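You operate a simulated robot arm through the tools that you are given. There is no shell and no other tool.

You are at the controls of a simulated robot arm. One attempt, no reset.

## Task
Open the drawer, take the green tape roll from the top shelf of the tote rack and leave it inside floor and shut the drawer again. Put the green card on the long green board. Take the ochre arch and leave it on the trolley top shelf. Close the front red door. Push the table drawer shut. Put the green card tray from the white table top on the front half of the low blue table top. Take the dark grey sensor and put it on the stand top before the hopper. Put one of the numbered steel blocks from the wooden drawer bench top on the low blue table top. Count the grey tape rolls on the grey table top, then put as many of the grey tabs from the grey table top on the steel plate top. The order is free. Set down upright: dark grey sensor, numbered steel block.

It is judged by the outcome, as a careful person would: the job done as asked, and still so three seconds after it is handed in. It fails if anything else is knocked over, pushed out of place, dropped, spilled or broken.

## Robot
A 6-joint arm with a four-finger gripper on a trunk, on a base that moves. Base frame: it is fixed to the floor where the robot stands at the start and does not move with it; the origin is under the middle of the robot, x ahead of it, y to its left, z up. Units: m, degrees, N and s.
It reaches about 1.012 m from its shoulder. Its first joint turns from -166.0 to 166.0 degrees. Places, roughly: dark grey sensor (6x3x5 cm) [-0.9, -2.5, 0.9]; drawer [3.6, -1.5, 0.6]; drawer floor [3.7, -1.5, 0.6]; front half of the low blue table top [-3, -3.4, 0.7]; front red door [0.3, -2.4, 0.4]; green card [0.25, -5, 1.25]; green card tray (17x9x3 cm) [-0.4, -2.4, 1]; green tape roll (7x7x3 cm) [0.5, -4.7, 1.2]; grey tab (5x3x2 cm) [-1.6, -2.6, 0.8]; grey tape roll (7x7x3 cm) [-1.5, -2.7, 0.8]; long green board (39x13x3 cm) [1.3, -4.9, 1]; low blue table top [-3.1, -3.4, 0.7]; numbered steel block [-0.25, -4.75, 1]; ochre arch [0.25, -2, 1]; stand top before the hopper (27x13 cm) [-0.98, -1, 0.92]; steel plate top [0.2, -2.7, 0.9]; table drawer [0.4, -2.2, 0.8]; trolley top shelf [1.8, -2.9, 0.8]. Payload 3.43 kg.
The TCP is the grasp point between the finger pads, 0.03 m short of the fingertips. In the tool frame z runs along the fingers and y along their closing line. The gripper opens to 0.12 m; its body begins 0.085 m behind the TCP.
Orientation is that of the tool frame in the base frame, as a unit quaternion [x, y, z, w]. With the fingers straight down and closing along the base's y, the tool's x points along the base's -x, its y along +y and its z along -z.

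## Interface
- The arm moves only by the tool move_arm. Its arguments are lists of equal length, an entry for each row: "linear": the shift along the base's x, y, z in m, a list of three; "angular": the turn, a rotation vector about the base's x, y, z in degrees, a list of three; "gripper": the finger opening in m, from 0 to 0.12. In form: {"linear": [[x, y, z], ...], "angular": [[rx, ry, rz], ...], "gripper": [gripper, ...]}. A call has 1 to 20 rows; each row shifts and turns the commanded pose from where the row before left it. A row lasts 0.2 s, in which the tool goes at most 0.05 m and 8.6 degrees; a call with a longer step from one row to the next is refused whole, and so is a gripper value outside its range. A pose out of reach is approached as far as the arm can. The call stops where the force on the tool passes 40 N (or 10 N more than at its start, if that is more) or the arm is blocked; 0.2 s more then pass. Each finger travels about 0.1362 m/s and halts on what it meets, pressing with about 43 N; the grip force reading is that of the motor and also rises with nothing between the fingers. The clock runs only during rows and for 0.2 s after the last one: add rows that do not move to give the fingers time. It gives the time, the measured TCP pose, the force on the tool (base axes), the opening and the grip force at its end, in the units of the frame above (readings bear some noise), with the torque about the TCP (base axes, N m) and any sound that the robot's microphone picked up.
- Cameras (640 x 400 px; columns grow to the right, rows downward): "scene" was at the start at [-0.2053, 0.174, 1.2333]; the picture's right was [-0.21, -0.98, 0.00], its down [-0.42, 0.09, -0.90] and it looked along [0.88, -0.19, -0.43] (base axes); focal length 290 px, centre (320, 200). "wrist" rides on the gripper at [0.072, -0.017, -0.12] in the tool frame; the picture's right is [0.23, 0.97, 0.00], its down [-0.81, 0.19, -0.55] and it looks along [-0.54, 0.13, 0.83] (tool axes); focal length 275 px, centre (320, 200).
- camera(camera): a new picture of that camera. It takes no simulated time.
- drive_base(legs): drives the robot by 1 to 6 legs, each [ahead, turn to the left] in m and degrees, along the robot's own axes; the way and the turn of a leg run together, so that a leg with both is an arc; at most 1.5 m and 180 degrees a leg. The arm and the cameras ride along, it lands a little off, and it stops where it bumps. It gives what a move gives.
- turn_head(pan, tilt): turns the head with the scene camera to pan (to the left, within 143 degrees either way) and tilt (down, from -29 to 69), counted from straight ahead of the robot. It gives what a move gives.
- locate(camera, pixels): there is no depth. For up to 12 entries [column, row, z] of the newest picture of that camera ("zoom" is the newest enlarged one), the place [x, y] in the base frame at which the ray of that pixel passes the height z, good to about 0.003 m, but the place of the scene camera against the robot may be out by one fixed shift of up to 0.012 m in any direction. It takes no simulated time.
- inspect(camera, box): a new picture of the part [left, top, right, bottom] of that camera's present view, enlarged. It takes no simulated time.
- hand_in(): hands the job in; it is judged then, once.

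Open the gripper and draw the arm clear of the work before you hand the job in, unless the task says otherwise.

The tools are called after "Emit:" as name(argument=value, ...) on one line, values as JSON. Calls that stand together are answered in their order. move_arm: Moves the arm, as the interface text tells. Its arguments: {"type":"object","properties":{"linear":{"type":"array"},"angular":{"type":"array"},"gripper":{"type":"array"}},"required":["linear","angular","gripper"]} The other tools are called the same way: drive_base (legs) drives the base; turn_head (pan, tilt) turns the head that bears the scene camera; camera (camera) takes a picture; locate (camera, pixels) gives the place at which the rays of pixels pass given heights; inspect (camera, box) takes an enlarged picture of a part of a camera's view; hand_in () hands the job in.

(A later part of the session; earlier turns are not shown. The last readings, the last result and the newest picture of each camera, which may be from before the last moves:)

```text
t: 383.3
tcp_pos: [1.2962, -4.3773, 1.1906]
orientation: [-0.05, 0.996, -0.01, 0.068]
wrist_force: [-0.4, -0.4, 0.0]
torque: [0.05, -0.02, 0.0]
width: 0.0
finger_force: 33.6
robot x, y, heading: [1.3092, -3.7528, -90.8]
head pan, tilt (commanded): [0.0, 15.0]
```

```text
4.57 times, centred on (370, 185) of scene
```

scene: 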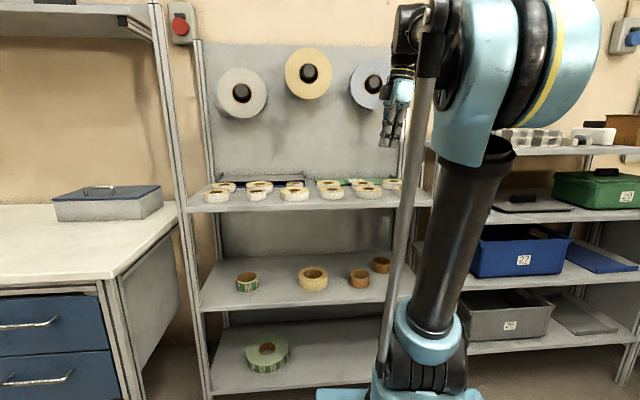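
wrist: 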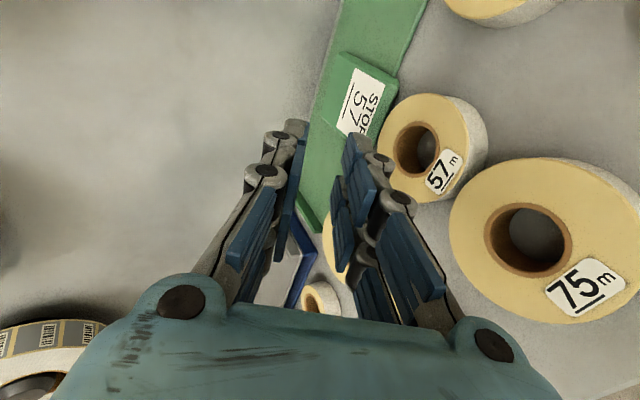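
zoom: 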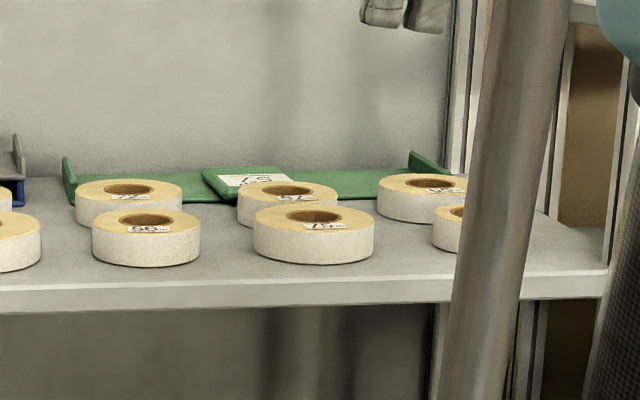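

Both rolls and card look fine (roll 57 only nudged ~1 cm). Next: the numbered steel block on the wooden bench; I drive west to about (-0.2,-3.8).

Emit:
drive_base(legs=[[0, -89], [1.5, 0], [0, 90]])

Emit:
turn_head(pan=-5, tilt=20)

Emit:
camera(camera="scene")

Emit:
inspect(camera="scene", box=[240, 120, 440, 240])

```text
t: 399.4
tcp_pos: [-0.1732, -4.4278, 1.1918]
orientation: [-0.079, 0.995, -0.009, 0.068]
wrist_force: [-0.2, -1.2, -0.5]
torque: [0.0, -0.03, -0.01]
width: 0.0
finger_force: 33.3
robot x, y, heading: [-0.2051, -3.8055, -87.7]
head pan, tilt (commanded): [0.0, 15.0]
```

```text
t: 400.1
tcp_pos: [-0.1738, -4.4146, 1.1984]
orientation: [-0.08, 0.994, -0.014, 0.069]
wrist_force: [0.7, 0.5, -0.2]
torque: [0.02, 0.0, -0.02]
width: 0.0
finger_force: 33.4
robot x, y, heading: [-0.2039, -3.8034, -87.3]
head pan, tilt (commanded): [-5.0, 20.0]
```

```text
taken
```

scene: 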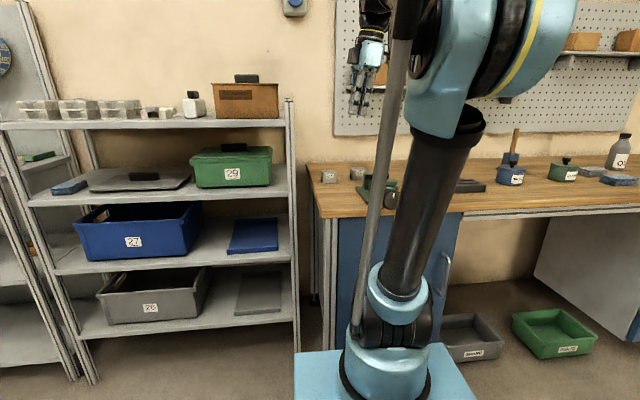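

```text
3.20 times, centred on (340, 180) of scene
```

zoom: 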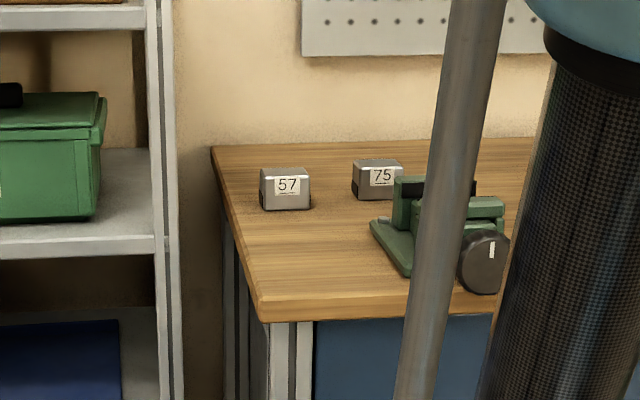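

Two steel blocks are visible: 57 at (329,177) and 75 at (358,174). I'll take 57. I turn the tool to natural yaw and move the wrist camera over it.

Emit:
move_arm(linear=[[0.0065, -0.0158, 0.004], [0.0065, -0.0158, 0.004], [0.0065, -0.0158, 0.004], [0.0065, -0.0158, 0.004], [0.0065, -0.0158, 0.004], [0.0065, -0.0158, 0.004], [0.0065, -0.0158, 0.004], [0.0065, -0.0158, 0.004], [0.0065, -0.0158, 0.004], [0.0065, -0.0158, 0.004], [0.0065, -0.0158, 0.004], [0.0065, -0.0158, 0.004], [0.0065, -0.0158, 0.004]], angular=[[0, 8, 0], [0, 0, -8.25], [0, 0, -8.25], [0, 0, -8.25], [0, 0, -8.25], [0, 0, -8.25], [0, 0, -8.25], [0, 0, -8.25], [0, 0, -8.25], [0, 0, -8.25], [0, 0, -8.25], [0, 0, -8.25], [0, 0, -8.25]], gripper=[0.02, 0.04, 0.06, 0.08, 0.08, 0.08, 0.08, 0.08, 0.08, 0.08, 0.08, 0.08, 0.08])

Emit:
camera(camera="wrist")

```text
t: 402.9
tcp_pos: [-0.0876, -4.6196, 1.2491]
orientation: [0.707, 0.708, -0.005, -0.008]
wrist_force: [0.0, 0.2, 0.5]
torque: [-0.02, -0.01, -0.01]
width: 0.0799
finger_force: 0.1
robot x, y, heading: [-0.2065, -3.8067, -87.5]
head pan, tilt (commanded): [-5.0, 20.0]
```

```text
taken
```

wrist: 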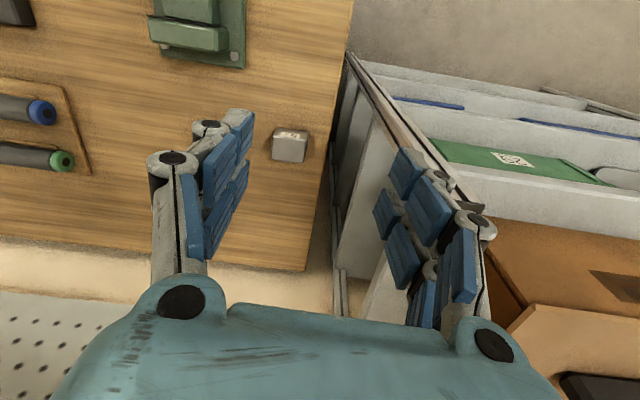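

Block 57 is at (289,145) in the wrist view. I zoom and locate it, triangulating against the scene camera.

Emit:
inspect(camera="wrist", box=[250, 110, 350, 180])

Emit:
locate(camera="wrist", pixels=[[290, 132, 0.95], [290, 132, 0.98], [289, 162, 0.93], [289, 162, 0.9], [345, 60, 0.93], [345, 60, 0.9], [362, 65, 1.13]])

Emit:
locate(camera="scene", pixels=[[330, 172, 0.95], [330, 172, 0.98], [330, 185, 0.93], [330, 185, 0.9], [318, 216, 0.93], [318, 216, 0.9]])

```text
5.71 times, centred on (300, 145) of wrist
```

zoom: 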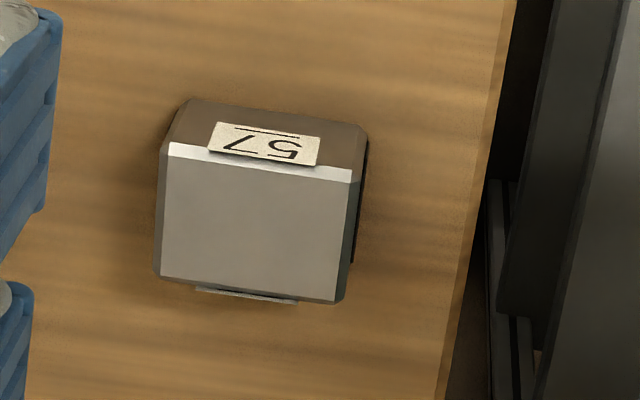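

```text
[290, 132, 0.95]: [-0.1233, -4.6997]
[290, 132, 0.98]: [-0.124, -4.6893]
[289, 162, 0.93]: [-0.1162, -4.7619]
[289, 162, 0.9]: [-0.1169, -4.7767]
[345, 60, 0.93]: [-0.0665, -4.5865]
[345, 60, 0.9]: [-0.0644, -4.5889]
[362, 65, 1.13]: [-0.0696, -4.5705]
```

```text
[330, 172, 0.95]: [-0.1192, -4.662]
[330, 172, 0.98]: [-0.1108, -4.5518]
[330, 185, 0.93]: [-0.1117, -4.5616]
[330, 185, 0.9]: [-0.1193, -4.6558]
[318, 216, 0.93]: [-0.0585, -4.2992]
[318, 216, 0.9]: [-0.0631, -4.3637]
```

Block 57: centre ≈(-0.12,-4.742), top z≈0.924, bench ≈0.88, width 5.5 cm along x. I move above it at z≈1.0 and check alignment.

Emit:
move_arm(linear=[[-0.0053, -0.0204, -0.0417], [-0.0053, -0.0204, -0.0417], [-0.0053, -0.0204, -0.0417], [-0.0053, -0.0204, -0.0417], [-0.0053, -0.0204, -0.0417], [-0.0054, -0.0204, -0.0417]], angular=[[0, -1, 0], [0, 0, 0], [0, 0, 0], [0, 0, 0], [0, 0, 0], [0, 0, 0]], gripper=[0.085, 0.085, 0.085, 0.085, 0.085, 0.085])

Emit:
camera(camera="wrist")

Emit:
inspect(camera="scene", box=[270, 100, 430, 220])

```text
t: 404.3
tcp_pos: [-0.1216, -4.7402, 0.9995]
orientation: [0.706, 0.708, 0.002, -0.002]
wrist_force: [0.4, 1.5, 1.2]
torque: [-0.04, 0.0, -0.02]
width: 0.0848
finger_force: 0.1
robot x, y, heading: [-0.2048, -3.807, -87.5]
head pan, tilt (commanded): [-5.0, 20.0]
```

```text
taken
```

wrist: 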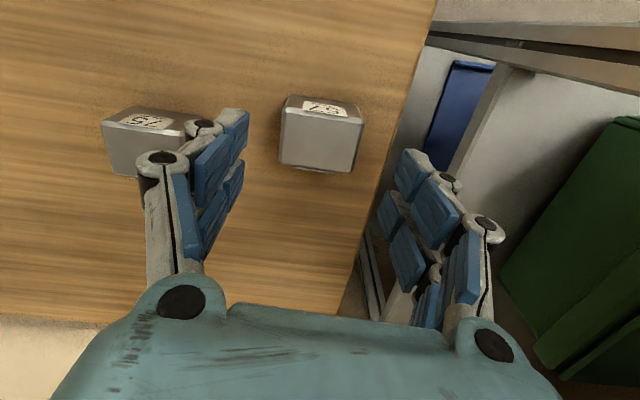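

```text
3.33 times, centred on (350, 160) of scene
```

zoom: 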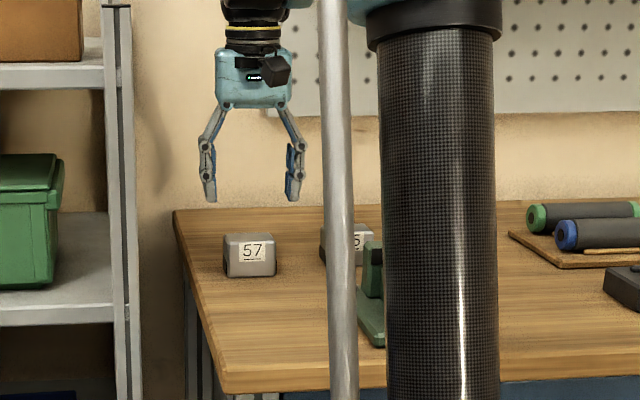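

Well aligned over block 57. I descend to z≈0.921 and grip.

Emit:
move_arm(linear=[[0.001, -0.001, -0.03], [0, 0, -0.03], [0, 0, -0.0185], [0, 0, 0], [0, 0, 0], [0, 0, 0], [0, 0, 0]], angular=[[0, 0, 0], [0, 0, 0], [0, 0, 0], [0, 0, 0], [0, 0, 0], [0, 0, 0], [0, 0, 0]], gripper=[0.085, 0.085, 0.085, 0.07, 0.05, 0.03, 0.03])

Emit:
camera(camera="wrist")

Emit:
inspect(camera="scene", box=[270, 100, 430, 220])

```text
t: 405.9
tcp_pos: [-0.1212, -4.7417, 0.9198]
orientation: [0.706, 0.708, 0.001, -0.002]
wrist_force: [0.0, 0.6, -0.3]
torque: [0.0, 0.03, -0.01]
width: 0.0595
finger_force: 43.4
robot x, y, heading: [-0.2065, -3.8074, -87.5]
head pan, tilt (commanded): [-5.0, 20.0]
```

```text
taken
```

wrist: 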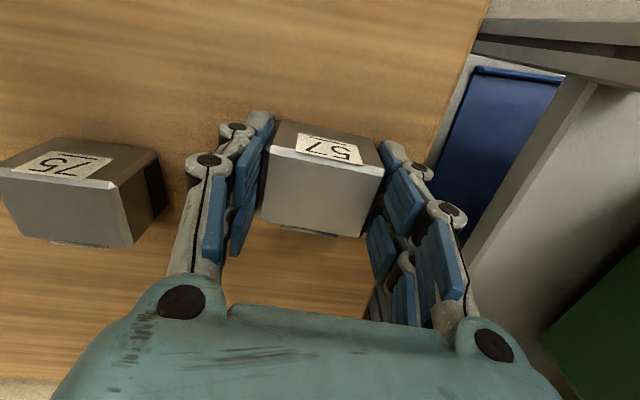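

```text
3.33 times, centred on (350, 160) of scene
```

zoom: 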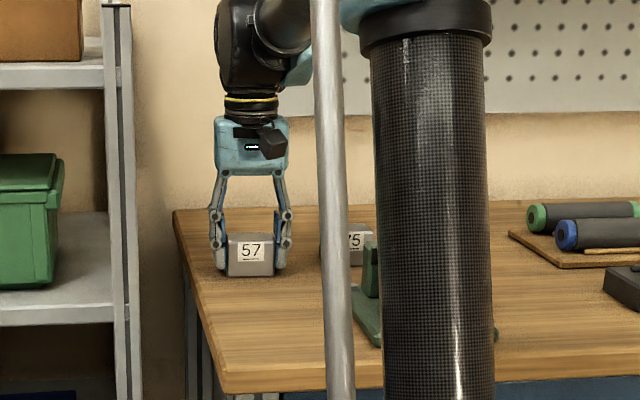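

Gripped at 0.0595 m. I lift slowly and verify it holds.

Emit:
move_arm(linear=[[0, 0, 0.005], [0, 0, 0.01], [0, 0, 0.02], [0, 0, 0.03], [0, 0, 0]], angular=[[0, 0, 0], [0, 0, 0], [0, 0, 0], [0, 0, 0], [0, 0, 0]], gripper=[0.03, 0.03, 0.03, 0.03, 0.03])

Emit:
inspect(camera="scene", box=[270, 100, 430, 220])

```text
t: 407.1
tcp_pos: [-0.1175, -4.7425, 0.9853]
orientation: [0.706, 0.709, 0.001, -0.003]
wrist_force: [0.8, 0.1, -3.4]
torque: [0.0, 0.0, -0.03]
width: 0.0596
finger_force: 43.3
robot x, y, heading: [-0.2067, -3.8048, -87.5]
head pan, tilt (commanded): [-5.0, 20.0]
```

```text
3.33 times, centred on (350, 160) of scene
```

zoom: 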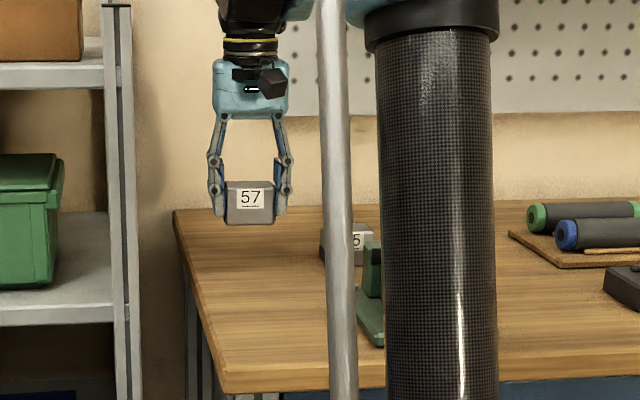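

Held securely. I raise and retract, then look west along the aisle.

Emit:
move_arm(linear=[[0, 0, 0.045], [0, 0, 0.045], [0, 0.01, 0.045], [0, 0.03, 0.035], [-0.005, 0.045, 0.01], [-0.005, 0.045, 0], [-0.01, 0.045, 0], [-0.01, 0.045, 0], [-0.01, 0.045, 0], [-0.01, 0.045, 0], [-0.01, 0.045, 0], [-0.01, 0.04, 0]], angular=[[0, 0, 0], [0, 0, 0], [0, 0, 0], [0, 0, 0], [0, 0, 0], [0, 0, 0], [0, 0, 0], [0, 0, 0], [0, 0, 0], [0, 0, 0], [0, 0, 0], [0, 0, 0]], gripper=[0.03, 0.03, 0.03, 0.03, 0.03, 0.03, 0.03, 0.03, 0.03, 0.03, 0.03, 0.03])

Emit:
turn_head(pan=-85, tilt=15)

Emit:
camera(camera="scene")

Emit:
inspect(camera="scene", box=[200, 120, 520, 320])

```text
t: 409.7
tcp_pos: [-0.1917, -4.3471, 1.1666]
orientation: [0.706, 0.708, 0.001, -0.003]
wrist_force: [-0.6, -0.1, -3.9]
torque: [0.08, 0.02, 0.02]
width: 0.0596
finger_force: 42.9
robot x, y, heading: [-0.2052, -3.8072, -87.6]
head pan, tilt (commanded): [-5.0, 20.0]
```

```text
t: 411.2
tcp_pos: [-0.1914, -4.3473, 1.167]
orientation: [0.706, 0.708, 0.001, -0.002]
wrist_force: [-0.1, -0.9, -3.5]
torque: [0.02, -0.01, 0.0]
width: 0.0597
finger_force: 42.8
robot x, y, heading: [-0.207, -3.8039, -87.7]
head pan, tilt (commanded): [-85.0, 15.0]
```

```text
taken
```

scene: 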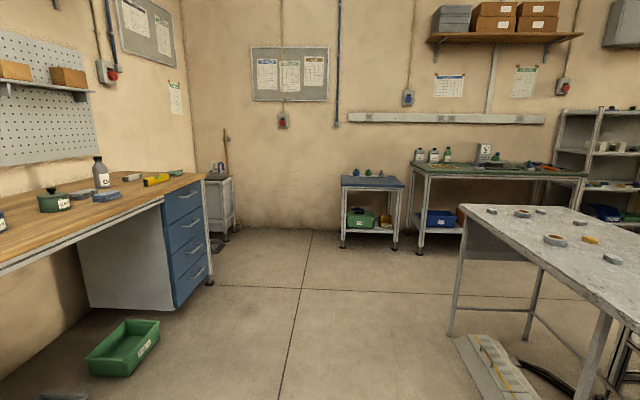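

```text
2.00 times, centred on (360, 220) of scene
```

zoom: 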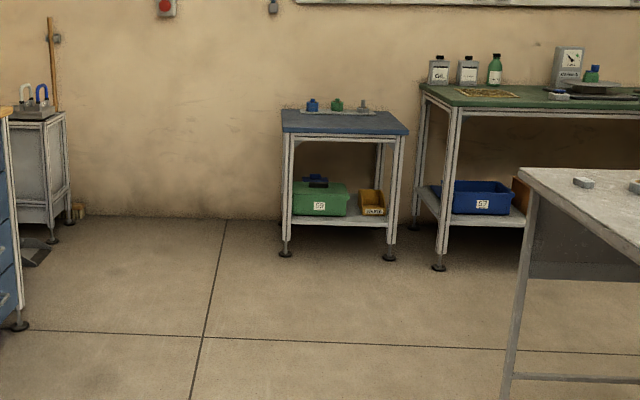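

The low blue table (three knobs at its back half) stands at the west wall. I locate it and obstacles along the way.

Emit:
locate(camera="scene", pixels=[[343, 247, 0.0], [394, 249, 0.0], [341, 186, 0.7], [404, 187, 0.7], [341, 177, 0.7], [398, 176, 0.7], [419, 253, 0.0], [210, 283, 0.0], [122, 375, 0.0], [451, 333, 0.0], [460, 340, 0.0], [230, 238, 0.0]])

```text
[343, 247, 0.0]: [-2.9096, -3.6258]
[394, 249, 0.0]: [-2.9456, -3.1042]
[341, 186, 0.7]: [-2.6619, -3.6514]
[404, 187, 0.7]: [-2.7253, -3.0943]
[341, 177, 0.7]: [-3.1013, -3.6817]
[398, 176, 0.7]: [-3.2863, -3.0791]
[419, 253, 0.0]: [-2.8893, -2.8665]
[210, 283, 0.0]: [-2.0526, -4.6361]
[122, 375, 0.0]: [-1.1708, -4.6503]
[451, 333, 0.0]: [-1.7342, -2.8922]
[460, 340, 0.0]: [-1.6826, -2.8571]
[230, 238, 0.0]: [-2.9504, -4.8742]
```

Blue table top: z≈0.65, x -3.37…-2.9, y -3.64…-3.09. I turn west and drive to about (-2.05,-3.42).

Emit:
drive_base(legs=[[0, -104], [0.95, 0], [0.93, 0]])

Emit:
turn_head(pan=0, tilt=30)

Emit:
camera(camera="scene")

```text
t: 425.7
tcp_pos: [-2.5594, -3.3121, 1.1687]
orientation: [0.993, -0.12, 0.004, 0.0]
wrist_force: [0.1, -0.1, -2.6]
torque: [0.02, -0.04, 0.01]
width: 0.0598
finger_force: 42.8
robot x, y, heading: [-2.031, -3.4269, 168.8]
head pan, tilt (commanded): [-85.0, 15.0]
```

```text
t: 427.3
tcp_pos: [-2.5458, -3.3154, 1.1716]
orientation: [0.993, -0.12, -0.004, 0.0]
wrist_force: [-0.5, -0.2, -3.2]
torque: [0.02, -0.01, 0.02]
width: 0.0593
finger_force: 43.3
robot x, y, heading: [-2.0266, -3.4332, 168.4]
head pan, tilt (commanded): [0.0, 30.0]
```

```text
taken
```

scene: 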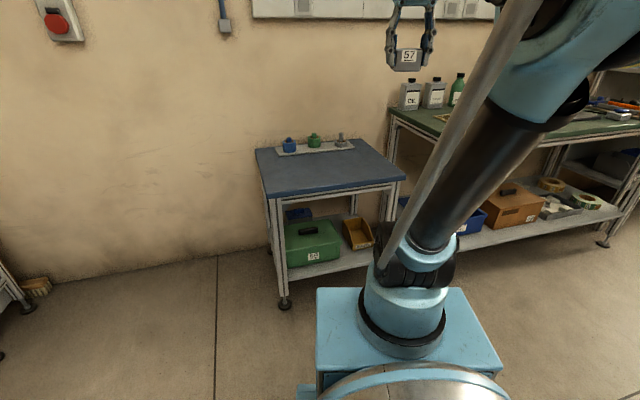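

I locate the blue table's top corners at z 0.65.

Emit:
locate(camera="scene", pixels=[[265, 197, 0.65], [405, 180, 0.65], [374, 140, 0.65], [257, 149, 0.65], [290, 150, 0.65], [342, 145, 0.65], [285, 302, 0.0], [330, 175, 0.65], [265, 197, 0.68], [405, 180, 0.68]])

```text
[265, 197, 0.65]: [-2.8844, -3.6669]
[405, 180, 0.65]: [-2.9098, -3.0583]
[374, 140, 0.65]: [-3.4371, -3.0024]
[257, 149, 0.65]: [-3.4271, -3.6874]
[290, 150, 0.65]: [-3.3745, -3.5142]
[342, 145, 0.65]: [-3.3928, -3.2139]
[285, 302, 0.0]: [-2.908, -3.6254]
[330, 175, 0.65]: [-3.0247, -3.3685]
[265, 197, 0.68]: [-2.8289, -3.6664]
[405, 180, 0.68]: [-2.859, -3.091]
```

Table spans x -3.43…-2.885, y -3.67…-3.06. I'll set the block at about (-3.02,-3.53), leaving the rest of the front half for the tray.

Emit:
move_arm(linear=[[-0.0365, -0.0165, -0.0248], [-0.0365, -0.0165, -0.0248], [-0.0365, -0.0165, -0.0248], [-0.0365, -0.0165, -0.0248], [-0.0365, -0.0165, -0.0248], [-0.0365, -0.0165, -0.0248], [-0.0365, -0.0165, -0.0248], [-0.0365, -0.0165, -0.0248], [-0.0365, -0.0165, -0.0248], [-0.0365, -0.0165, -0.0248], [-0.0365, -0.0165, -0.0248], [-0.0365, -0.0165, -0.0248], [-0.036, -0.0165, -0.0248], [0, 0, -0.03], [0, 0, -0.03], [0, 0, -0.03], [0, 0, -0.02], [0, 0, -0.02]], angular=[[0, 0.5, 2.7], [0, 0, 2.7], [0, 0, 2.7], [0, 0, 2.7], [0, 0, 3], [0, 0, 0], [0, 0, 0], [0, 0, 0], [0, 0, 0], [0, 0, 0], [0, 0, 0], [0, 0, 0], [0, 0, 0], [0, 0, 0], [0, 0, 0], [0, 0, 0], [0, 0, 0], [0, 0, 0]], gripper=[0.03, 0.03, 0.03, 0.03, 0.03, 0.03, 0.03, 0.03, 0.03, 0.03, 0.03, 0.03, 0.03, 0.03, 0.03, 0.03, 0.03, 0.03])

Emit:
camera(camera="scene")

Emit:
inspect(camera="scene", box=[240, 120, 420, 220])

```text
t: 431.1
tcp_pos: [-3.0187, -3.5292, 0.7204]
orientation: [1.0, 0.0, -0.008, 0.001]
wrist_force: [-2.5, -0.4, 11.8]
torque: [0.09, -0.18, 0.01]
width: 0.0594
finger_force: 42.2
robot x, y, heading: [-2.029, -3.4271, 168.3]
head pan, tilt (commanded): [0.0, 30.0]
```

```text
taken
```

scene: 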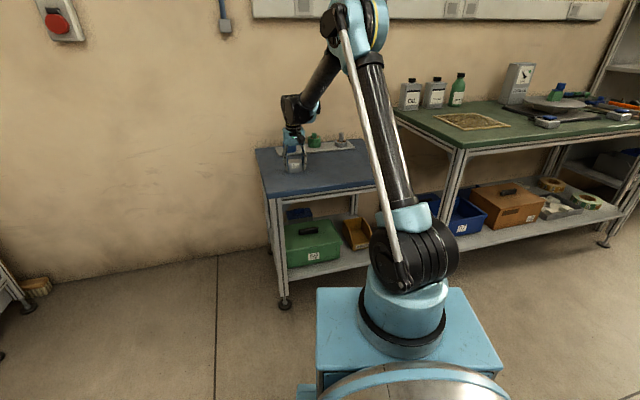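

```text
3.56 times, centred on (330, 170) of scene
```

zoom: 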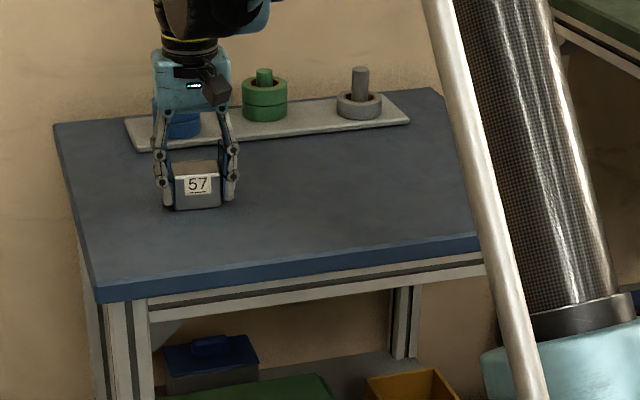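

Contact (12 N up): the block stands on the table. I open and lift away.

Emit:
move_arm(linear=[[0, 0, 0], [0, 0, 0], [0, 0, 0], [0, 0, 0.02], [0, 0, 0.04], [0, 0, 0.045], [0.02, 0, 0.04], [0.03, 0.01, 0.03], [0.04, 0.015, 0.02], [0.04, 0.015, 0.02]], angular=[[0, 0, 0], [0, 0, 0], [0, 0, 0], [0, 0, 0], [0, 0, 0], [0, 0, 0], [0, 0, 0], [0, 0, 0], [0, 0, 0], [0, 0, 0]], gripper=[0.07, 0.085, 0.085, 0.085, 0.085, 0.085, 0.085, 0.085, 0.085, 0.085])

Emit:
inspect(camera="scene", box=[240, 120, 420, 220])

Emit:
camera(camera="scene")

Emit:
locate(camera="scene", pixels=[[285, 178, 0.68], [267, 197, 0.68], [405, 180, 0.68], [375, 140, 0.68], [257, 149, 0.68], [270, 162, 0.68], [355, 150, 0.68]])

```text
t: 433.3
tcp_pos: [-2.8886, -3.4904, 0.9354]
orientation: [1.0, 0.0, -0.008, 0.002]
wrist_force: [-1.3, 0.0, -0.8]
torque: [-0.02, -0.08, 0.01]
width: 0.0848
finger_force: 0.1
robot x, y, heading: [-2.0312, -3.4291, 168.7]
head pan, tilt (commanded): [0.0, 30.0]
```

```text
3.56 times, centred on (330, 170) of scene
```

zoom: 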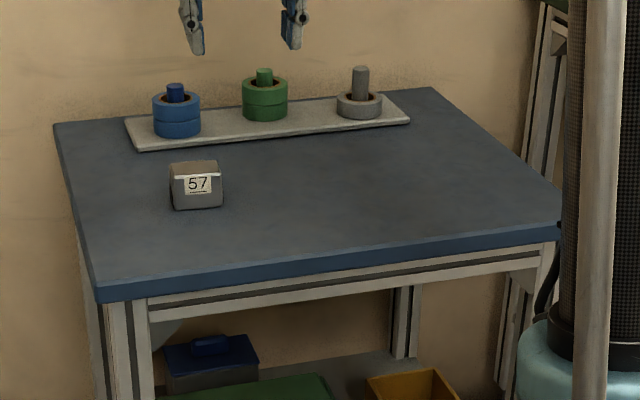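

```text
taken
```

scene: 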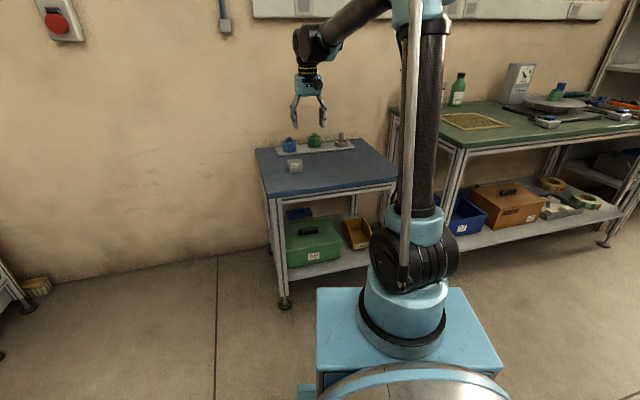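

```text
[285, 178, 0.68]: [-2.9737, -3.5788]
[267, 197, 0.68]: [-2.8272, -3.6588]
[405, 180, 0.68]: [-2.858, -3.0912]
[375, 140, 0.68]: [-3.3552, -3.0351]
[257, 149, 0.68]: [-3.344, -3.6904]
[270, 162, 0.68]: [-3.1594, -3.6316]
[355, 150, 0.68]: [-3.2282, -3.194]
```

Block 57 stands upright on the blue table. Now I look toward the grey table (pan ≈-106) to study tape rolls and tabs.

Emit:
turn_head(pan=-106, tilt=30)

Emit:
camera(camera="scene")

Emit:
inspect(camera="scene", box=[180, 100, 500, 300])

```text
t: 435.1
tcp_pos: [-2.8894, -3.4899, 0.9361]
orientation: [1.0, -0.001, -0.008, 0.001]
wrist_force: [-0.4, 1.3, 0.5]
torque: [-0.02, 0.01, 0.02]
width: 0.0851
finger_force: 0.2
robot x, y, heading: [-2.0322, -3.4267, 168.7]
head pan, tilt (commanded): [-106.0, 30.0]
```

```text
taken
```

scene: 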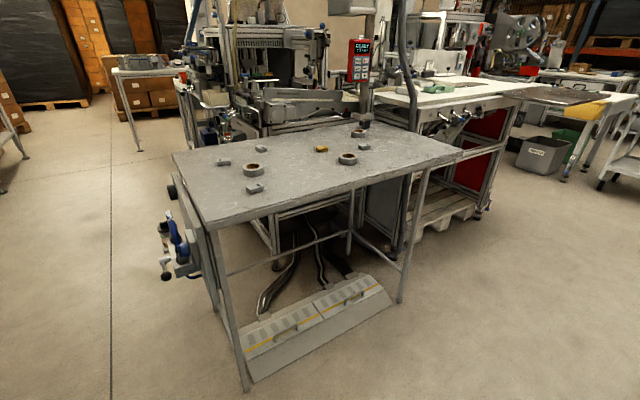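

```text
2.00 times, centred on (340, 200) of scene
```

zoom: 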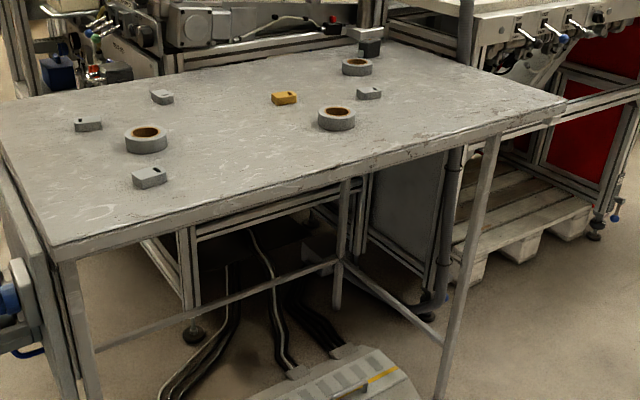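

I count the rolls: candidates at zoom (146,138), (336,118), (356,66). I zoom in more for certainty about colours and number.

Emit:
inspect(camera="scene", box=[170, 120, 310, 210])

Emit:
inspect(camera="scene", box=[300, 100, 440, 190])

```text
4.44 times, centred on (240, 165) of scene
```

zoom: 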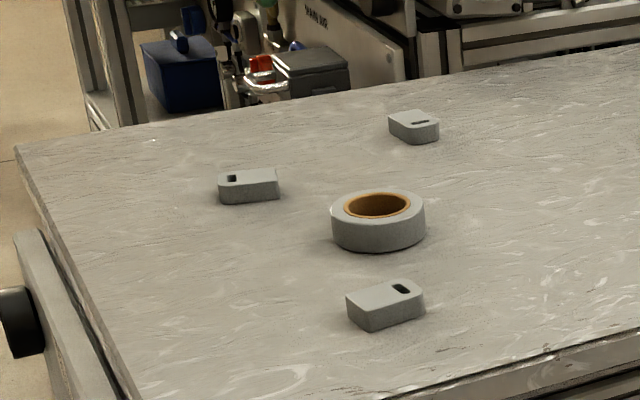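

```text
4.44 times, centred on (370, 145) of scene
```

zoom: 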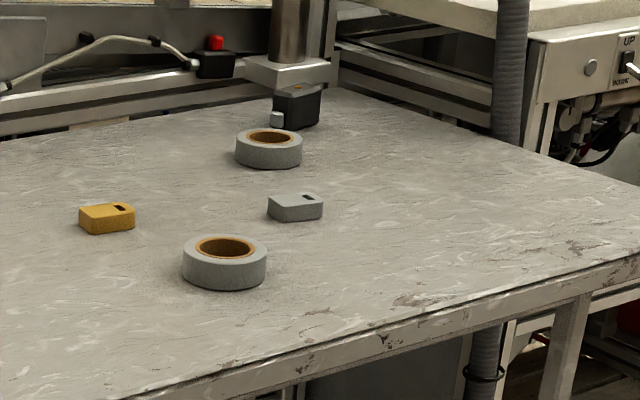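

Exactly three grey tape rolls, four grey tabs (plus one ochre tab) and the dark grey sensor at the back-right of the grey table. I locate them all, testing the table height.

Emit:
locate(camera="scene", pixels=[[224, 161, 0.82], [261, 149, 0.82], [255, 187, 0.82], [365, 147, 0.82], [322, 149, 0.82], [348, 158, 0.82], [358, 133, 0.82], [365, 127, 0.82], [463, 153, 0.8], [208, 229, 0.8], [172, 153, 0.8], [247, 390, 0.0]])

Emit:
locate(camera="scene", pixels=[[463, 153, 0.75], [208, 229, 0.75], [401, 302, 0.0], [247, 390, 0.0], [358, 133, 0.8], [427, 125, 0.8], [340, 130, 0.8]])

```text
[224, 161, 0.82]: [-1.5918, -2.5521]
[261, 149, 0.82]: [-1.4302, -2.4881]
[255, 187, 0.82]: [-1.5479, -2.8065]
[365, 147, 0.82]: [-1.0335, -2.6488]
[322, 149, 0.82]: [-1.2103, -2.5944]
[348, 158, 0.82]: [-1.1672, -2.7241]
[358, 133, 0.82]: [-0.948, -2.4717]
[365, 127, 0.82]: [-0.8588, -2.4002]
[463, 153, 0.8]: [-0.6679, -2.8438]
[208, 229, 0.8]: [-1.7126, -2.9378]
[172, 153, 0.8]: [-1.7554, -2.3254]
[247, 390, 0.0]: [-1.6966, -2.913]
```

```text
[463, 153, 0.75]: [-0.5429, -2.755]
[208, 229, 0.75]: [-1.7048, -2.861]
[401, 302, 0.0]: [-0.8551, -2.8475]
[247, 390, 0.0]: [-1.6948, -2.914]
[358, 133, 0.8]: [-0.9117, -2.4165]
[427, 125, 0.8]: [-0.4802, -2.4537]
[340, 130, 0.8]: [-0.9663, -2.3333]
```

I plan one stance at about (-0.8,-3.45) facing north from which the grey table, steel plate, sensor and card tray are all reachable. I fold the arm and drive there, turning left (away from the grey table).

Emit:
move_arm(linear=[[0.036, 0.009, 0.0206], [0.036, 0.009, 0.0206], [0.036, 0.009, 0.0206], [0.036, 0.009, 0.0206], [0.036, 0.009, 0.0206], [0.036, 0.009, 0.0206], [0.036, 0.009, 0.0206], [0.036, 0.009, 0.0206], [0.02, 0.005, 0.01]], angular=[[0, 0, 0], [0, 0, 0], [0, 0, 0], [0, 0, 0], [0, 0, 0], [0, 0, 0], [0, 0, 0], [0, 0, 0], [0, 0, 0]], gripper=[0.06, 0.04, 0.04, 0.04, 0.04, 0.04, 0.04, 0.04, 0.04])

Emit:
drive_base(legs=[[0, 100], [0, 88], [1.23, 0]])

```text
t: 437.1
tcp_pos: [-2.5818, -3.4119, 1.111]
orientation: [1.0, 0.0, -0.008, 0.001]
wrist_force: [-0.2, 0.2, -0.6]
torque: [-0.03, -0.01, -0.01]
width: 0.0402
finger_force: 0.0
robot x, y, heading: [-2.0315, -3.4296, 168.4]
head pan, tilt (commanded): [-106.0, 30.0]
```

```text
t: 452.5
tcp_pos: [-0.2507, -3.4183, 1.112]
orientation: [-0.08, 0.997, 0.002, 0.008]
wrist_force: [-0.2, -0.1, 0.0]
torque: [0.0, -0.01, -0.02]
width: 0.0402
finger_force: 0.1
robot x, y, heading: [-0.7966, -3.4909, -2.2]
head pan, tilt (commanded): [-106.0, 30.0]
```

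At (-0.797,-3.491). I turn left to face north and look.

Emit:
drive_base(legs=[[0, 92.2]])

Emit:
turn_head(pan=0, tilt=35)

Emit:
camera(camera="scene")

Emit:
turn_head(pan=40, tilt=35)

Emit:
camera(camera="scene")

Emit:
turn_head(pan=-45, tilt=30)

Emit:
camera(camera="scene")

```text
t: 457.3
tcp_pos: [-0.8981, -2.9607, 1.1172]
orientation: [0.778, -0.628, -0.011, -0.009]
wrist_force: [0.0, 0.3, 0.5]
torque: [0.01, -0.01, 0.0]
width: 0.04
finger_force: 0.1
robot x, y, heading: [-0.7899, -3.4922, 91.0]
head pan, tilt (commanded): [-106.0, 30.0]
```

```text
t: 459.2
tcp_pos: [-0.8971, -2.9755, 1.1233]
orientation: [0.777, -0.629, -0.014, -0.012]
wrist_force: [0.8, -0.3, -1.0]
torque: [-0.02, -0.03, -0.03]
width: 0.04
finger_force: 0.1
robot x, y, heading: [-0.7919, -3.4915, 90.7]
head pan, tilt (commanded): [0.0, 35.0]
```

```text
taken
```

scene: 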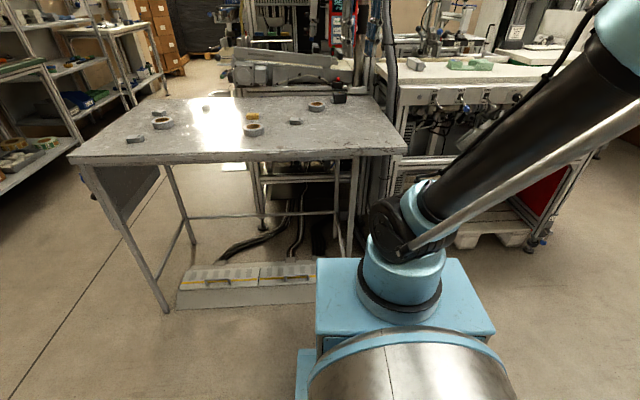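

```text
t: 460.2
tcp_pos: [-0.8979, -2.9746, 1.1229]
orientation: [0.778, -0.628, -0.014, -0.012]
wrist_force: [0.1, 0.4, -0.7]
torque: [-0.01, -0.02, 0.0]
width: 0.0399
finger_force: 0.2
robot x, y, heading: [-0.7893, -3.4916, 90.8]
head pan, tilt (commanded): [40.0, 35.0]
```

```text
taken
```

scene: 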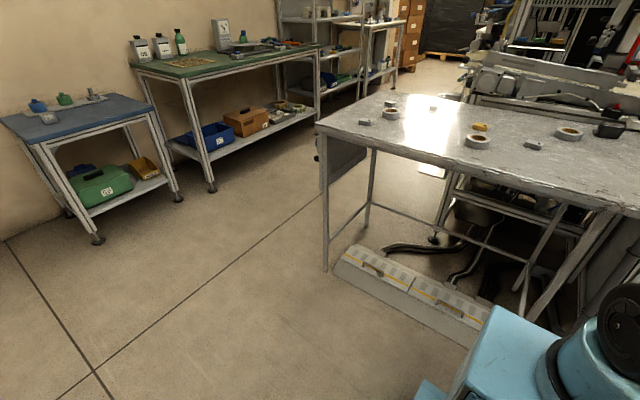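

```text
t: 461.8
tcp_pos: [-0.8983, -2.9744, 1.1229]
orientation: [0.777, -0.629, -0.015, -0.013]
wrist_force: [-0.3, -0.1, 1.2]
torque: [0.04, 0.01, 0.0]
width: 0.0399
finger_force: 0.0
robot x, y, heading: [-0.7887, -3.4909, 90.8]
head pan, tilt (commanded): [-45.0, 30.0]
```

```text
taken
```

scene: 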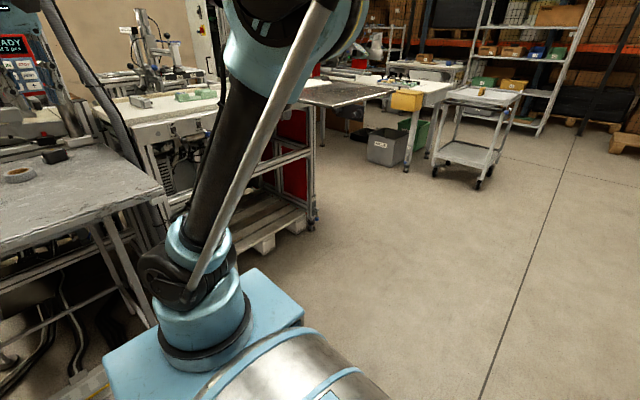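

From here the grey table, white table (card tray) and steel plate are visible. I centre the head on the grey table and locate the tabs precisely.

Emit:
turn_head(pan=15, tilt=35)

Emit:
camera(camera="scene")

Emit:
inspect(camera="scene", box=[160, 60, 440, 200])

```text
t: 463.1
tcp_pos: [-0.896, -2.9745, 1.1232]
orientation: [0.777, -0.629, -0.014, -0.012]
wrist_force: [0.8, 0.2, 0.1]
torque: [0.02, -0.02, 0.01]
width: 0.0399
finger_force: 0.0
robot x, y, heading: [-0.7863, -3.4895, 90.8]
head pan, tilt (commanded): [15.0, 35.0]
```

```text
taken
```

scene: 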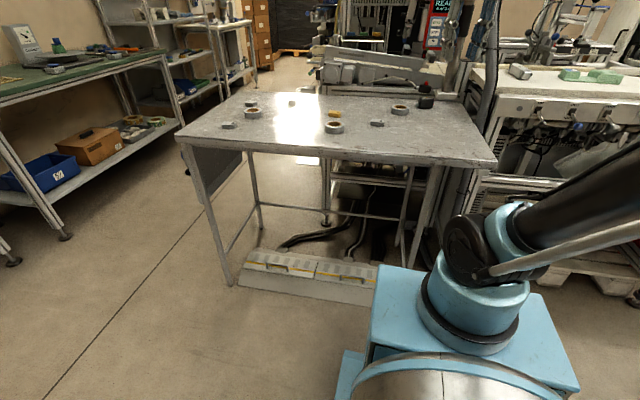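

```text
2.29 times, centred on (300, 130) of scene
```

zoom: 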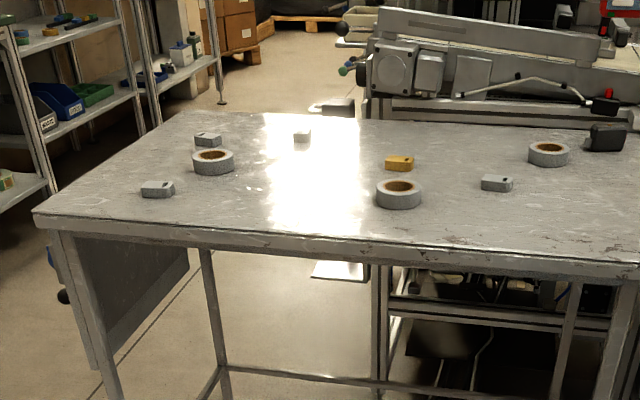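

Emit:
locate(camera="scene", pixels=[[377, 121, 0.82], [229, 123, 0.82], [292, 100, 0.82], [251, 102, 0.82], [425, 105, 0.82], [334, 126, 0.83], [399, 108, 0.83], [252, 112, 0.83], [180, 142, 0.8], [495, 162, 0.8]])

```text
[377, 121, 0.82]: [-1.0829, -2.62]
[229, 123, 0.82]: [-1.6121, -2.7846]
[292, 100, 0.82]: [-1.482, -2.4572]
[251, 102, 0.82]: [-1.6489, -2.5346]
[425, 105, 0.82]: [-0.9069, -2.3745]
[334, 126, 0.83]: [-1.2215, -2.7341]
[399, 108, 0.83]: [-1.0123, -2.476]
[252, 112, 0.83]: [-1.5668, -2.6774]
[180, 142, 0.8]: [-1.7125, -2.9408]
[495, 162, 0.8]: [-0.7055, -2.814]
```

Table height resolves to ≈0.82 and tab D to ≈(-1.076,-2.66). I move the wrist camera over tab D.

Emit:
move_arm(linear=[[-0.0257, 0.034, -0.0118], [-0.0257, 0.034, -0.0118], [-0.0257, 0.034, -0.0118], [-0.0257, 0.034, -0.0118], [-0.0257, 0.034, -0.0118], [-0.0257, 0.034, -0.0118], [-0.0257, 0.034, -0.0118]], angular=[[-2, -0.4, 0], [0, 0, 0], [0, 0, 0], [0, 0, 0], [0, 0, 0], [0, 0, 0], [0, 0, 0]], gripper=[0.06, 0.06, 0.06, 0.06, 0.06, 0.06, 0.06])

Emit:
camera(camera="wrist")

```text
t: 464.7
tcp_pos: [-1.0774, -2.7373, 1.0422]
orientation: [0.777, -0.629, 0.0, -0.002]
wrist_force: [0.1, -0.8, 0.9]
torque: [0.09, 0.04, 0.02]
width: 0.0599
finger_force: 0.0
robot x, y, heading: [-0.7887, -3.4927, 90.8]
head pan, tilt (commanded): [15.0, 35.0]
```

```text
taken
```

wrist: 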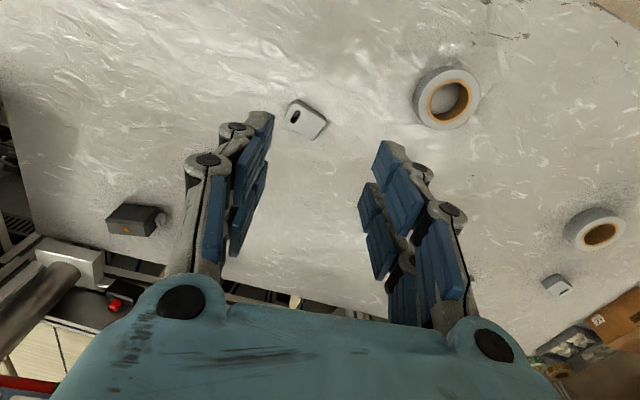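

Tab D at (306,118); sensor at (137,220). I zoom on the tab and locate its corners at z=0.84.

Emit:
inspect(camera="wrist", box=[256, 80, 356, 150])

Emit:
inspect(camera="wrist", box=[80, 170, 220, 270])

```text
5.71 times, centred on (306, 115) of wrist
```

zoom: 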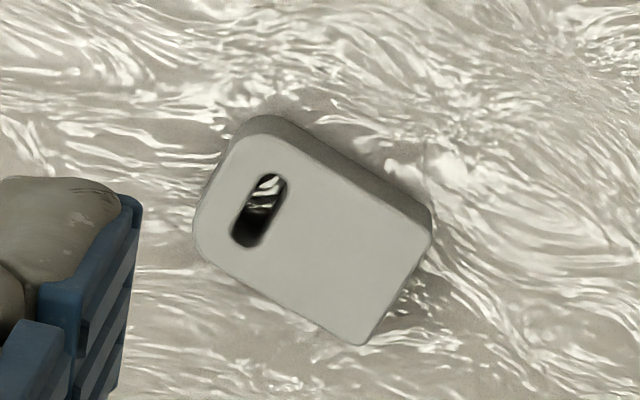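

```text
4.00 times, centred on (150, 220) of wrist
```

zoom: 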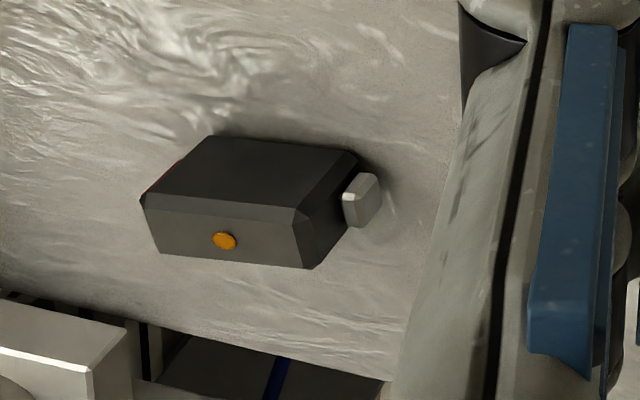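

Emit:
locate(camera="wrist", pixels=[[296.4, 102.7, 0.84], [325.6, 121.1, 0.84], [313.9, 140.4, 0.84], [285, 123.8, 0.84], [305, 122, 0.84], [137, 213, 0.87], [115, 205, 0.87], [168, 210, 0.87], [447, 97, 0.85]])

```text
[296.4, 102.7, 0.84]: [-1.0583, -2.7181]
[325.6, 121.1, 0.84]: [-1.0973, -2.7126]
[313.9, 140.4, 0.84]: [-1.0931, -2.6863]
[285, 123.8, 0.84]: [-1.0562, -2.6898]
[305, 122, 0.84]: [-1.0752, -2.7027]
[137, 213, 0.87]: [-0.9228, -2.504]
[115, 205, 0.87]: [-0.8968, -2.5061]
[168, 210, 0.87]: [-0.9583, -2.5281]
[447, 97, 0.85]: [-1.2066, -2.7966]
```

I lower to z≈0.93 right above the tab and take a second view to fix its height.

Emit:
move_arm(linear=[[0, 0.0175, -0.04], [0, 0.0175, -0.04], [0, 0, -0.03]], angular=[[0, 0, 0], [0, 0, 0], [0, 0, 0]], gripper=[0.06, 0.06, 0.06])

Emit:
camera(camera="wrist")

Emit:
inspect(camera="wrist", box=[240, 80, 400, 190])

```text
t: 465.5
tcp_pos: [-1.0794, -2.7021, 0.9312]
orientation: [0.778, -0.628, -0.001, -0.002]
wrist_force: [-0.1, -0.3, -0.3]
torque: [0.01, 0.01, 0.0]
width: 0.0599
finger_force: 0.1
robot x, y, heading: [-0.7917, -3.4891, 90.9]
head pan, tilt (commanded): [15.0, 35.0]
```

```text
taken
```

wrist: 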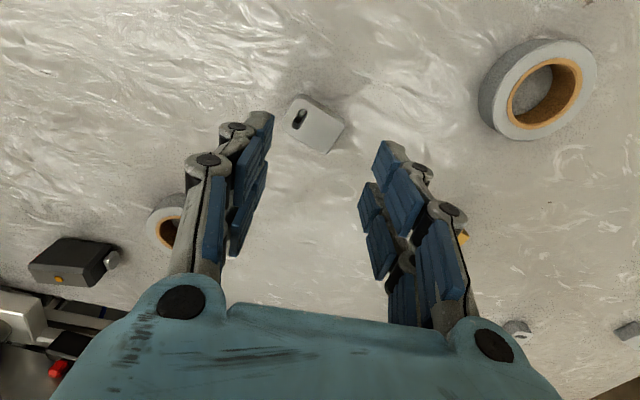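

```text
3.64 times, centred on (320, 135) of wrist
```

zoom: 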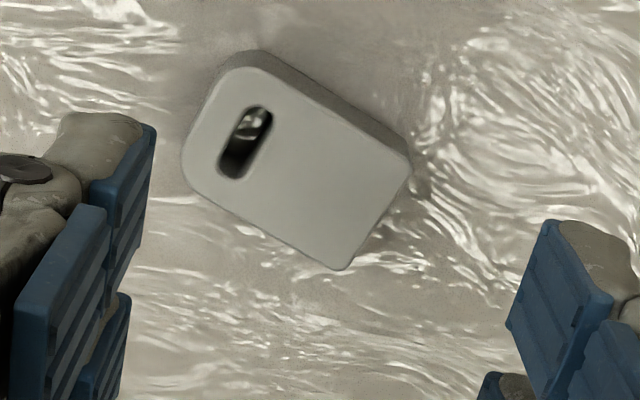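

Tab D: centre (-1.076,-2.699), top z≈0.829, long axis at ≈-12°. I rotate the tool +66° to grip across its width, then descend to z≈0.846.

Emit:
move_arm(linear=[[0.0004, 0.0003, 0], [0.0004, 0.0003, 0], [0.0004, 0.0003, 0], [0.0004, 0.0003, 0], [0.0004, 0.0003, 0], [0.0004, 0.0003, 0], [0.0004, 0.0003, 0], [0.0003, 0.0006, 0], [0, 0, -0.04], [0, 0, -0.03]], angular=[[0, 0, 8.2], [0, 0, 8.2], [0, 0, 8.2], [0, 0, 8.2], [0, 0, 8.2], [0, 0, 8.2], [0, 0, 8.2], [0, 0, 8.4], [0, 0, 0], [0, 0, 0]], gripper=[0.055, 0.055, 0.055, 0.055, 0.055, 0.055, 0.055, 0.055, 0.055, 0.055])

Emit:
camera(camera="wrist")

```text
t: 467.7
tcp_pos: [-1.0741, -2.6981, 0.8604]
orientation: [0.994, -0.106, -0.002, 0.0]
wrist_force: [0.7, 0.1, 0.3]
torque: [0.01, 0.0, 0.03]
width: 0.0547
finger_force: 0.1
robot x, y, heading: [-0.7912, -3.4913, 91.0]
head pan, tilt (commanded): [15.0, 35.0]
```

```text
taken
```

wrist: 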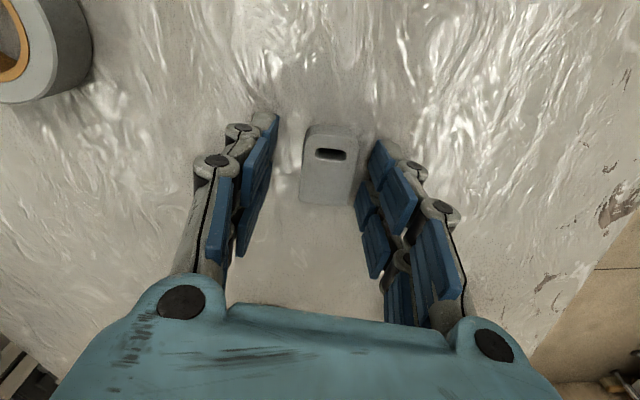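

Emit:
locate(camera="wrist", pixels=[[298, 200, 0.829], [304, 140, 0.829], [351, 204, 0.829], [357, 142, 0.829], [329, 165, 0.829]])

```text
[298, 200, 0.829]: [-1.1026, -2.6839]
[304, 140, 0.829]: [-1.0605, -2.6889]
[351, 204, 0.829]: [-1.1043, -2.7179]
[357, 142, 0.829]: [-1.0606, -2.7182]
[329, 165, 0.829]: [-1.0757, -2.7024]
```

Refined: long axis ≈-4°, centre (-1.081,-2.702). I correct yaw +8° and position, descend and close.

Emit:
move_arm(linear=[[-0.006, -0.004, 0], [0, 0, -0.007], [0, 0, -0.007], [0, 0, 0], [0, 0, 0], [0, 0, 0], [0, 0, 0]], angular=[[0, 0, 8], [0, 0, 0], [0, 0, 0], [0, 0, 0], [0, 0, 0], [0, 0, 0], [0, 0, 0]], gripper=[0.055, 0.055, 0.055, 0.045, 0.03, 0.015, 0.01])

Emit:
camera(camera="wrist")

```text
t: 468.3
tcp_pos: [-1.0799, -2.7146, 0.8686]
orientation: [0.999, -0.036, -0.002, -0.007]
wrist_force: [0.6, -6.9, 16.5]
torque: [-0.38, -0.45, -0.14]
width: 0.029
finger_force: 36.1
robot x, y, heading: [-0.7893, -3.4923, 90.8]
head pan, tilt (commanded): [15.0, 35.0]
stopped in row 3: the force on the tool passed its limit at 63 N (the readings are from after the stop); the commanded pose is now the measured one
```

```text
taken
```

wrist: 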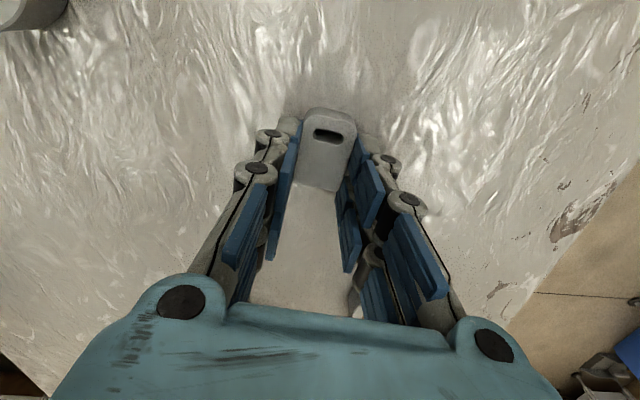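

The fingertips met the table (so the table is at ≈0.82) and the arm sprang back. I reopen, recentre and check.

Emit:
move_arm(linear=[[0, 0, 0], [0, 0, 0.005], [0, 0, 0.005], [0, 0, 0]], angular=[[0, 0, 0], [0, 0, 0], [0, 0, 0], [0, 0, 0]], gripper=[0.05, 0.055, 0.055, 0.055])

Emit:
camera(camera="wrist")

Emit:
locate(camera="wrist", pixels=[[320, 150, 0.84], [320, 170, 0.84]])

```text
t: 469.3
tcp_pos: [-1.0801, -2.7128, 0.8783]
orientation: [0.999, -0.035, -0.002, -0.008]
wrist_force: [-0.6, 0.2, 0.8]
torque: [0.01, -0.01, -0.02]
width: 0.0553
finger_force: 0.1
robot x, y, heading: [-0.7881, -3.4889, 90.6]
head pan, tilt (commanded): [15.0, 35.0]
```

```text
taken
```

wrist: 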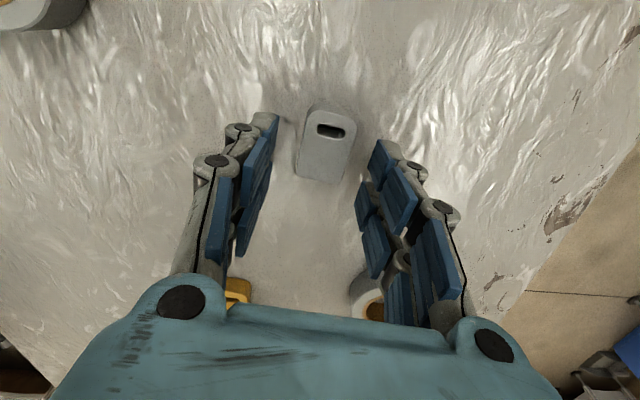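

```text
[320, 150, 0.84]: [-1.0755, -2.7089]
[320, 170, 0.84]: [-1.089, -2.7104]
```

Emit:
locate(camera="wrist", pixels=[[297, 175, 0.84], [305, 115, 0.84], [344, 180, 0.84], [354, 122, 0.84], [326, 145, 0.84]])

```text
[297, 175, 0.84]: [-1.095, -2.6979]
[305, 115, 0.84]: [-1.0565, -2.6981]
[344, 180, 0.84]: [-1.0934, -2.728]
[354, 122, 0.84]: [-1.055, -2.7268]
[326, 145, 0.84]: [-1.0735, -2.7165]
```

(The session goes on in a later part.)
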